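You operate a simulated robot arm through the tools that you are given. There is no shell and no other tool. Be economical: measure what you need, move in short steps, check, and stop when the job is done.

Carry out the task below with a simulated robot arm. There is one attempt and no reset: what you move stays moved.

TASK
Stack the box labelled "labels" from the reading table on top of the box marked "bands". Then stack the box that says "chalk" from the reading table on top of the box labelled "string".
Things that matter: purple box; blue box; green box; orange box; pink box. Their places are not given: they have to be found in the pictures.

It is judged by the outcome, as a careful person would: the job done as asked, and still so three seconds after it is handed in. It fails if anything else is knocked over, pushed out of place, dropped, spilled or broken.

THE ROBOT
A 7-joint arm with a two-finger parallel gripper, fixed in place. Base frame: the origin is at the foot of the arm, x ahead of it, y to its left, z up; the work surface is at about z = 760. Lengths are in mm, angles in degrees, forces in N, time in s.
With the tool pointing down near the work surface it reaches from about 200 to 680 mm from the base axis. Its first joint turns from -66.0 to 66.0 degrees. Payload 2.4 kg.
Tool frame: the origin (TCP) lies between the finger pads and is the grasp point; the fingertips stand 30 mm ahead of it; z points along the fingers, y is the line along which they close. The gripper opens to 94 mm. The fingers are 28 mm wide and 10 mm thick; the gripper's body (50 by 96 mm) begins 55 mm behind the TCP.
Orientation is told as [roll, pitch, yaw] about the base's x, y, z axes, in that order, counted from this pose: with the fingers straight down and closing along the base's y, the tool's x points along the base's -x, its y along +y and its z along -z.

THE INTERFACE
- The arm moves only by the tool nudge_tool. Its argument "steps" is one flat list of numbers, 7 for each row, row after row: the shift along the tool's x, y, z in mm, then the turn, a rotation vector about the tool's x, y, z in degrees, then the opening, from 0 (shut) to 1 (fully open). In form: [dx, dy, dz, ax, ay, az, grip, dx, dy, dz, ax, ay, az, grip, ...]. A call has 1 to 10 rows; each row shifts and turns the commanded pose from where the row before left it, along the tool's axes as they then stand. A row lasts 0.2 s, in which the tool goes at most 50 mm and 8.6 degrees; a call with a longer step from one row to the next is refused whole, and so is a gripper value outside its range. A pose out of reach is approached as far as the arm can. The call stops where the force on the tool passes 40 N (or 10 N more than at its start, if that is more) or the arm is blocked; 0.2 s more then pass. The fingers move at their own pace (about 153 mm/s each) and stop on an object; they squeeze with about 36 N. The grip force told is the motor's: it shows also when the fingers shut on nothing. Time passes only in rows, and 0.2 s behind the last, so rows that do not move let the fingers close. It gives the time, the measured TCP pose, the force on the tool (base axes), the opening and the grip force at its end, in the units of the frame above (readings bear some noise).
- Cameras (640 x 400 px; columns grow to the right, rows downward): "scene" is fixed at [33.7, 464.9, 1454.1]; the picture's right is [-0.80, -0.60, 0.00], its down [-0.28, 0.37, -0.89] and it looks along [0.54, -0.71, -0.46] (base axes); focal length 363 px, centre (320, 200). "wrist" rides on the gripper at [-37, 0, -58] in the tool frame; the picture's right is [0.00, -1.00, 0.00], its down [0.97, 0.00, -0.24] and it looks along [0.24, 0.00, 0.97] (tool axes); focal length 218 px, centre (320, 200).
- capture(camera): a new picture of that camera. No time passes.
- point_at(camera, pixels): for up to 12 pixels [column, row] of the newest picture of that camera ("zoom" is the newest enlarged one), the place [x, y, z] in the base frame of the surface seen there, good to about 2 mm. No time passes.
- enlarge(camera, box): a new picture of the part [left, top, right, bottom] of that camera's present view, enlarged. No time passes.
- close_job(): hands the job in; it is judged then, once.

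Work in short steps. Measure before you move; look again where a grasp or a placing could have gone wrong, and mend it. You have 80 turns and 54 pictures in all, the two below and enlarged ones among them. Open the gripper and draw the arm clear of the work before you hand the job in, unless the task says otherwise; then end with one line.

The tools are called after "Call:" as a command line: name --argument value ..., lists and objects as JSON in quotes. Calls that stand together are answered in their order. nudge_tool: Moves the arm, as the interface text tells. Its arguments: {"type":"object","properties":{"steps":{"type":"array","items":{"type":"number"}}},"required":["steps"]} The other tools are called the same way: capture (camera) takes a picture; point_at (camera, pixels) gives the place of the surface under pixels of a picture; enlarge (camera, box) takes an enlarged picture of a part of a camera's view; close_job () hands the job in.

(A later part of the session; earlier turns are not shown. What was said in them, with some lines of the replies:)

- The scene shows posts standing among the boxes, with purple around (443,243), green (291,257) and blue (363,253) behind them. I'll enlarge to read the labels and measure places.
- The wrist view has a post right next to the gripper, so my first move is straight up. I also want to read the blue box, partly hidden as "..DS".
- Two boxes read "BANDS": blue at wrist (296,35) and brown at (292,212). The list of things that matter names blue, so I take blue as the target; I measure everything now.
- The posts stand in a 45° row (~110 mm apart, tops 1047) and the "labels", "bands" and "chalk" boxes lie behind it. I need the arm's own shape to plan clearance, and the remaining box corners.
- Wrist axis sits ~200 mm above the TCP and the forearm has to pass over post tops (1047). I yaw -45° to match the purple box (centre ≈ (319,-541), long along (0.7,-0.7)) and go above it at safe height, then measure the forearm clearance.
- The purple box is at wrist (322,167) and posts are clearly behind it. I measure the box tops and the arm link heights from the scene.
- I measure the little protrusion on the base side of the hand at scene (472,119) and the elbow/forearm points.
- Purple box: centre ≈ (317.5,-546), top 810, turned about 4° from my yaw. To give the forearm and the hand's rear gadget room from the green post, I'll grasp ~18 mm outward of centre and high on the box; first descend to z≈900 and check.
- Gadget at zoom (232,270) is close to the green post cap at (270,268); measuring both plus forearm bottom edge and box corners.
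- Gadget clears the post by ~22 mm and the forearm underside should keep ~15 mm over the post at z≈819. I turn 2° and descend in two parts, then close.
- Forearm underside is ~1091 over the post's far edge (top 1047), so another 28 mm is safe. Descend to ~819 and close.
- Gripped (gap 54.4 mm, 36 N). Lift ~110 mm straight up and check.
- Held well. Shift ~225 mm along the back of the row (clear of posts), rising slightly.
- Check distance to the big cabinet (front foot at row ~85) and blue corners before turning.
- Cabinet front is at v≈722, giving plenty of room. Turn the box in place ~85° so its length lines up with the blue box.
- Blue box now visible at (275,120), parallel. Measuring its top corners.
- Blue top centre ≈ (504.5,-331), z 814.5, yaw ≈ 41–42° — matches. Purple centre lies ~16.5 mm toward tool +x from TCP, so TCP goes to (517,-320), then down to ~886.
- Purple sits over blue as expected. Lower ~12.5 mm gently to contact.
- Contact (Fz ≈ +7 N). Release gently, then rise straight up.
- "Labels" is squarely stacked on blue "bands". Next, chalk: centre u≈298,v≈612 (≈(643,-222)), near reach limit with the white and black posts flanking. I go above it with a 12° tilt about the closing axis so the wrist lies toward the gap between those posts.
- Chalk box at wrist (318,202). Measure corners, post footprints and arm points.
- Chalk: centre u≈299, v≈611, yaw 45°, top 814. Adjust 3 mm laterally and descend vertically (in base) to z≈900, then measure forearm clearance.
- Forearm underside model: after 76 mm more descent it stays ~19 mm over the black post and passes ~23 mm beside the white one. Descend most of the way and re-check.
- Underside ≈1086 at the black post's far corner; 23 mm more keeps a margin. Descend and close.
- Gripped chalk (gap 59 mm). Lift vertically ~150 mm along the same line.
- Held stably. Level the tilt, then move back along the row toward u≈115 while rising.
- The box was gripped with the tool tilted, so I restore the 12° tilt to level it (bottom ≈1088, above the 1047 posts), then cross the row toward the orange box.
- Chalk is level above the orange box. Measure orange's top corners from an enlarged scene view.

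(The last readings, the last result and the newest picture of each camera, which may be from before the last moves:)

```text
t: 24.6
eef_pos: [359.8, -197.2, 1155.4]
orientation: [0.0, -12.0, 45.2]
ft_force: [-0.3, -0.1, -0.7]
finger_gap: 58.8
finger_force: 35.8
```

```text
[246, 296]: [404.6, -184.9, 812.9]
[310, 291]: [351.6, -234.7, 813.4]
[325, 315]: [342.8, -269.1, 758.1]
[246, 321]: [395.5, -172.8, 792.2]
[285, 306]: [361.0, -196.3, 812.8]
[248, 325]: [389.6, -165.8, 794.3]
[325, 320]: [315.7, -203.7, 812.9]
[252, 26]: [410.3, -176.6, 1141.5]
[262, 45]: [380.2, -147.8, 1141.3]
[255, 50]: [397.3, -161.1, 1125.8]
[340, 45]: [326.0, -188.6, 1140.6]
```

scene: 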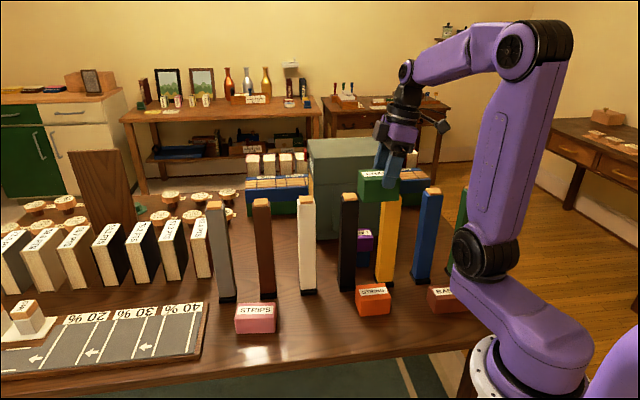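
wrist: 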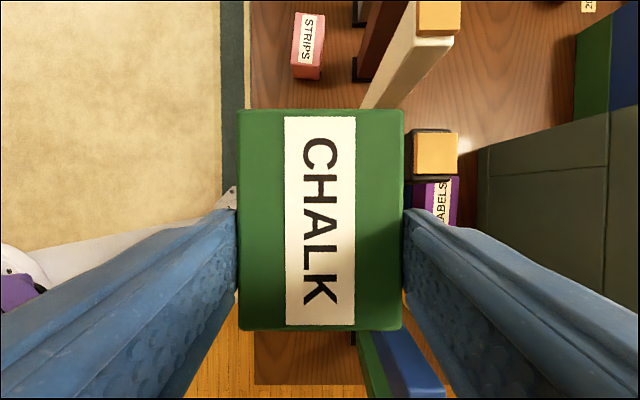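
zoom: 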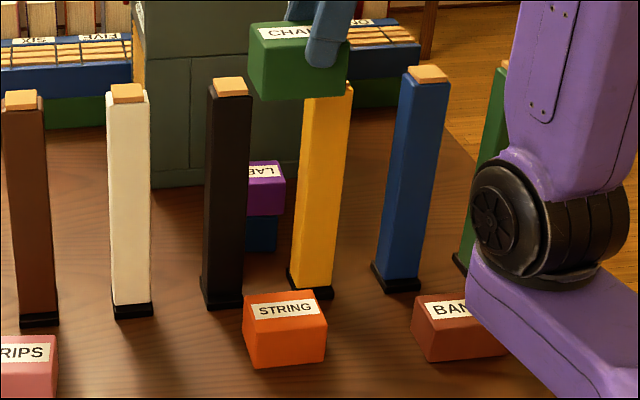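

Orange top: centre u≈118.5, v≈391, z≈813; chalk hangs level (top ≈1141) at u≈127, v≈393.5. Correct by (-8.5,-2.4) and descend ~250 mm, leaving ~23 mm.

Call:
nudge_tool --steps '[8.3, 2.4, -1.8, 0, 0, 0, 0.3, 9.1, 0, 43, 0, 0, 0, 0.3, 9.1, 0, 43, 0, 0, 0, 0.3, 9.1, 0, 43, 0, 0, 0, 0.3, 9.1, 0, 43, 0, 0, 0, 0.3, 9.1, 0, 43, 0, 0, 0, 0.3, 6.2, 0, 29.3, 0, 0, 0, 0.3]'

Call:
enlarge --camera "scene" --box '[330, 200, 450, 340]'

Call:
capture --camera "wrist"

```text
t: 26.2
eef_pos: [351.7, -202.0, 905.2]
orientation: [-0.1, -11.9, 44.9]
ft_force: [-0.2, 0.1, -0.9]
finger_gap: 58.8
finger_force: 36.7
```

```text
2.86 times, centred on (390, 270) of scene
```

zoom: 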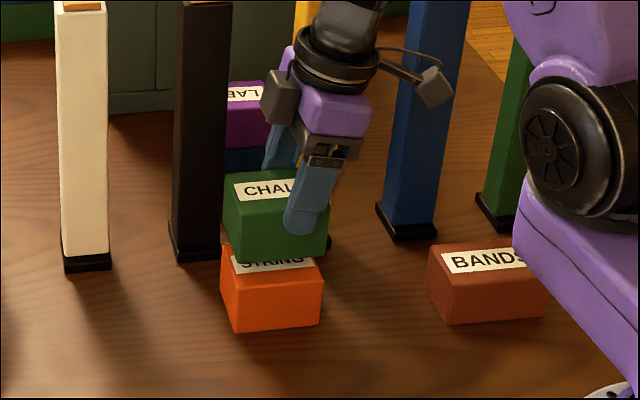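

```text
14 pictures are left
```

wrist: 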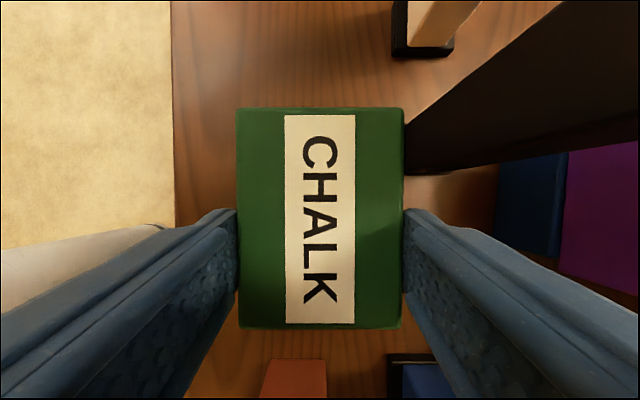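

Verify alignment of chalk over orange by corner measurement.

Call:
point_at --camera "zoom" --pixels '[[226, 177], [242, 208], [239, 256], [236, 284], [320, 286], [325, 238], [241, 330], [318, 324]]'

Call:
point_at --camera "wrist" --pixels '[[240, 110], [400, 110], [242, 325], [398, 325]]'

```text
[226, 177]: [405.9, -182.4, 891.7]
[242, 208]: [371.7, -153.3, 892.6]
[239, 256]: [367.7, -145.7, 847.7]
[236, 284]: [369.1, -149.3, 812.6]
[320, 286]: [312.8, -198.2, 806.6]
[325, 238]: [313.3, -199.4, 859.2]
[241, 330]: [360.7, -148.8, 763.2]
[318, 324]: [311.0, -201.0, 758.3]
```

```text
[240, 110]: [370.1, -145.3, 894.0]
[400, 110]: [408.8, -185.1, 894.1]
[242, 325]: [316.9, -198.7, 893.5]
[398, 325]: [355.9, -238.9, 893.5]
```

Aligned within ~3 mm. Lower ~21 mm, then small steps to contact.

Call:
nudge_tool --steps '[2.5, 0, 12, 0, 0, 0, 0.3, 1.9, 0, 8.5, 0, 0, 0, 0.3, 0.4, 0, 2, 0, 0, 0, 0.3]'

```text
t: 27.0
eef_pos: [352.6, -202.2, 882.6]
orientation: [0.0, -12.1, 44.9]
ft_force: [-0.4, 0.2, -0.9]
finger_gap: 59.1
finger_force: 36.0
```

Call:
nudge_tool --steps '[0.3, 0, 1.2, 0, 0, 0, 0.3, 0.2, 0, 0.8, 0, 0, 0, 0.3]'

```text
t: 27.6
eef_pos: [353.1, -202.3, 880.2]
orientation: [0.1, -12.0, 45.0]
ft_force: [-1.5, -0.1, 1.9]
finger_gap: 59.0
finger_force: 36.1
```

Contact (Fz rose ~3 N). Release and draw back along the tool axis, then up.

Call:
nudge_tool --steps '[0, 0, 0, 0, 0, 0, 0.66, 0, 0, 0, 0, 0, 0, 0.75, 0, 0, 0, 0, 0, 0, 0.85, 0, 0, -10, 0, 0, 0, 0.85, 0, 0, -30, 0, 0, 0, 0.85, 0, 0, -40, 0, 0, 0, 0.85, 0, 0, -40, 0, 0, 0, 0.85, 0, 0, -40, 0, 0, 0, 0.85, 0, 0, -40, 0, 0, 0, 0.85]'

Call:
capture --camera "scene"

Call:
enlarge --camera "scene" --box '[320, 190, 480, 330]'

```text
t: 29.6
eef_pos: [321.7, -232.4, 1076.5]
orientation: [0.0, -12.0, 44.9]
ft_force: [0.3, -0.1, -0.5]
finger_gap: 79.7
finger_force: 0.1
```

```text
13 pictures are left
```

scene: 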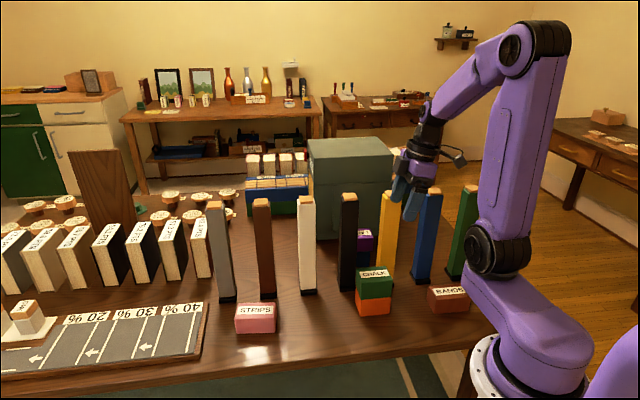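

```text
2.86 times, centred on (400, 260) of scene
```

zoom: 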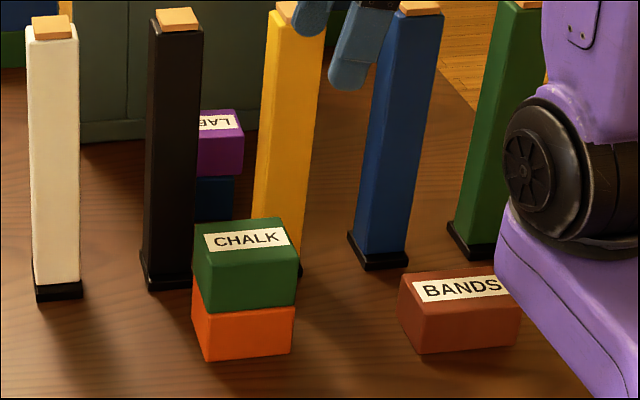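

Both stacks stand, all posts upright. Draw the arm a little higher and hand in.

Call:
nudge_tool --steps '[0, 0, -40, 0, 0, 0, 0.85, 0, 0, -30, 0, 0, 0, 0.85]'

Call:
capture --camera "wrist"

```text
t: 30.2
eef_pos: [313.0, -241.9, 1145.7]
orientation: [0.1, -12.0, 45.0]
ft_force: [-0.1, 0.9, 0.7]
finger_gap: 80.0
finger_force: 0.0
```

```text
11 pictures are left
```

wrist: 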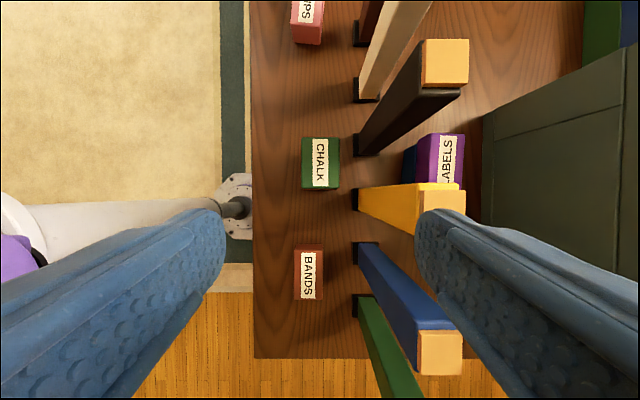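

The view confirms chalk over orange and labels over blue, everything else in place. Handing in.

Call:
close_job

```text
The job is handed in.
```

The purple "labels" box is on the blue "bands" box and the green "chalk" box is on the orange "string" box, with nothing else disturbed; a brown box is also marked "bands", and I chose the blue one because your list names blue and not brown.
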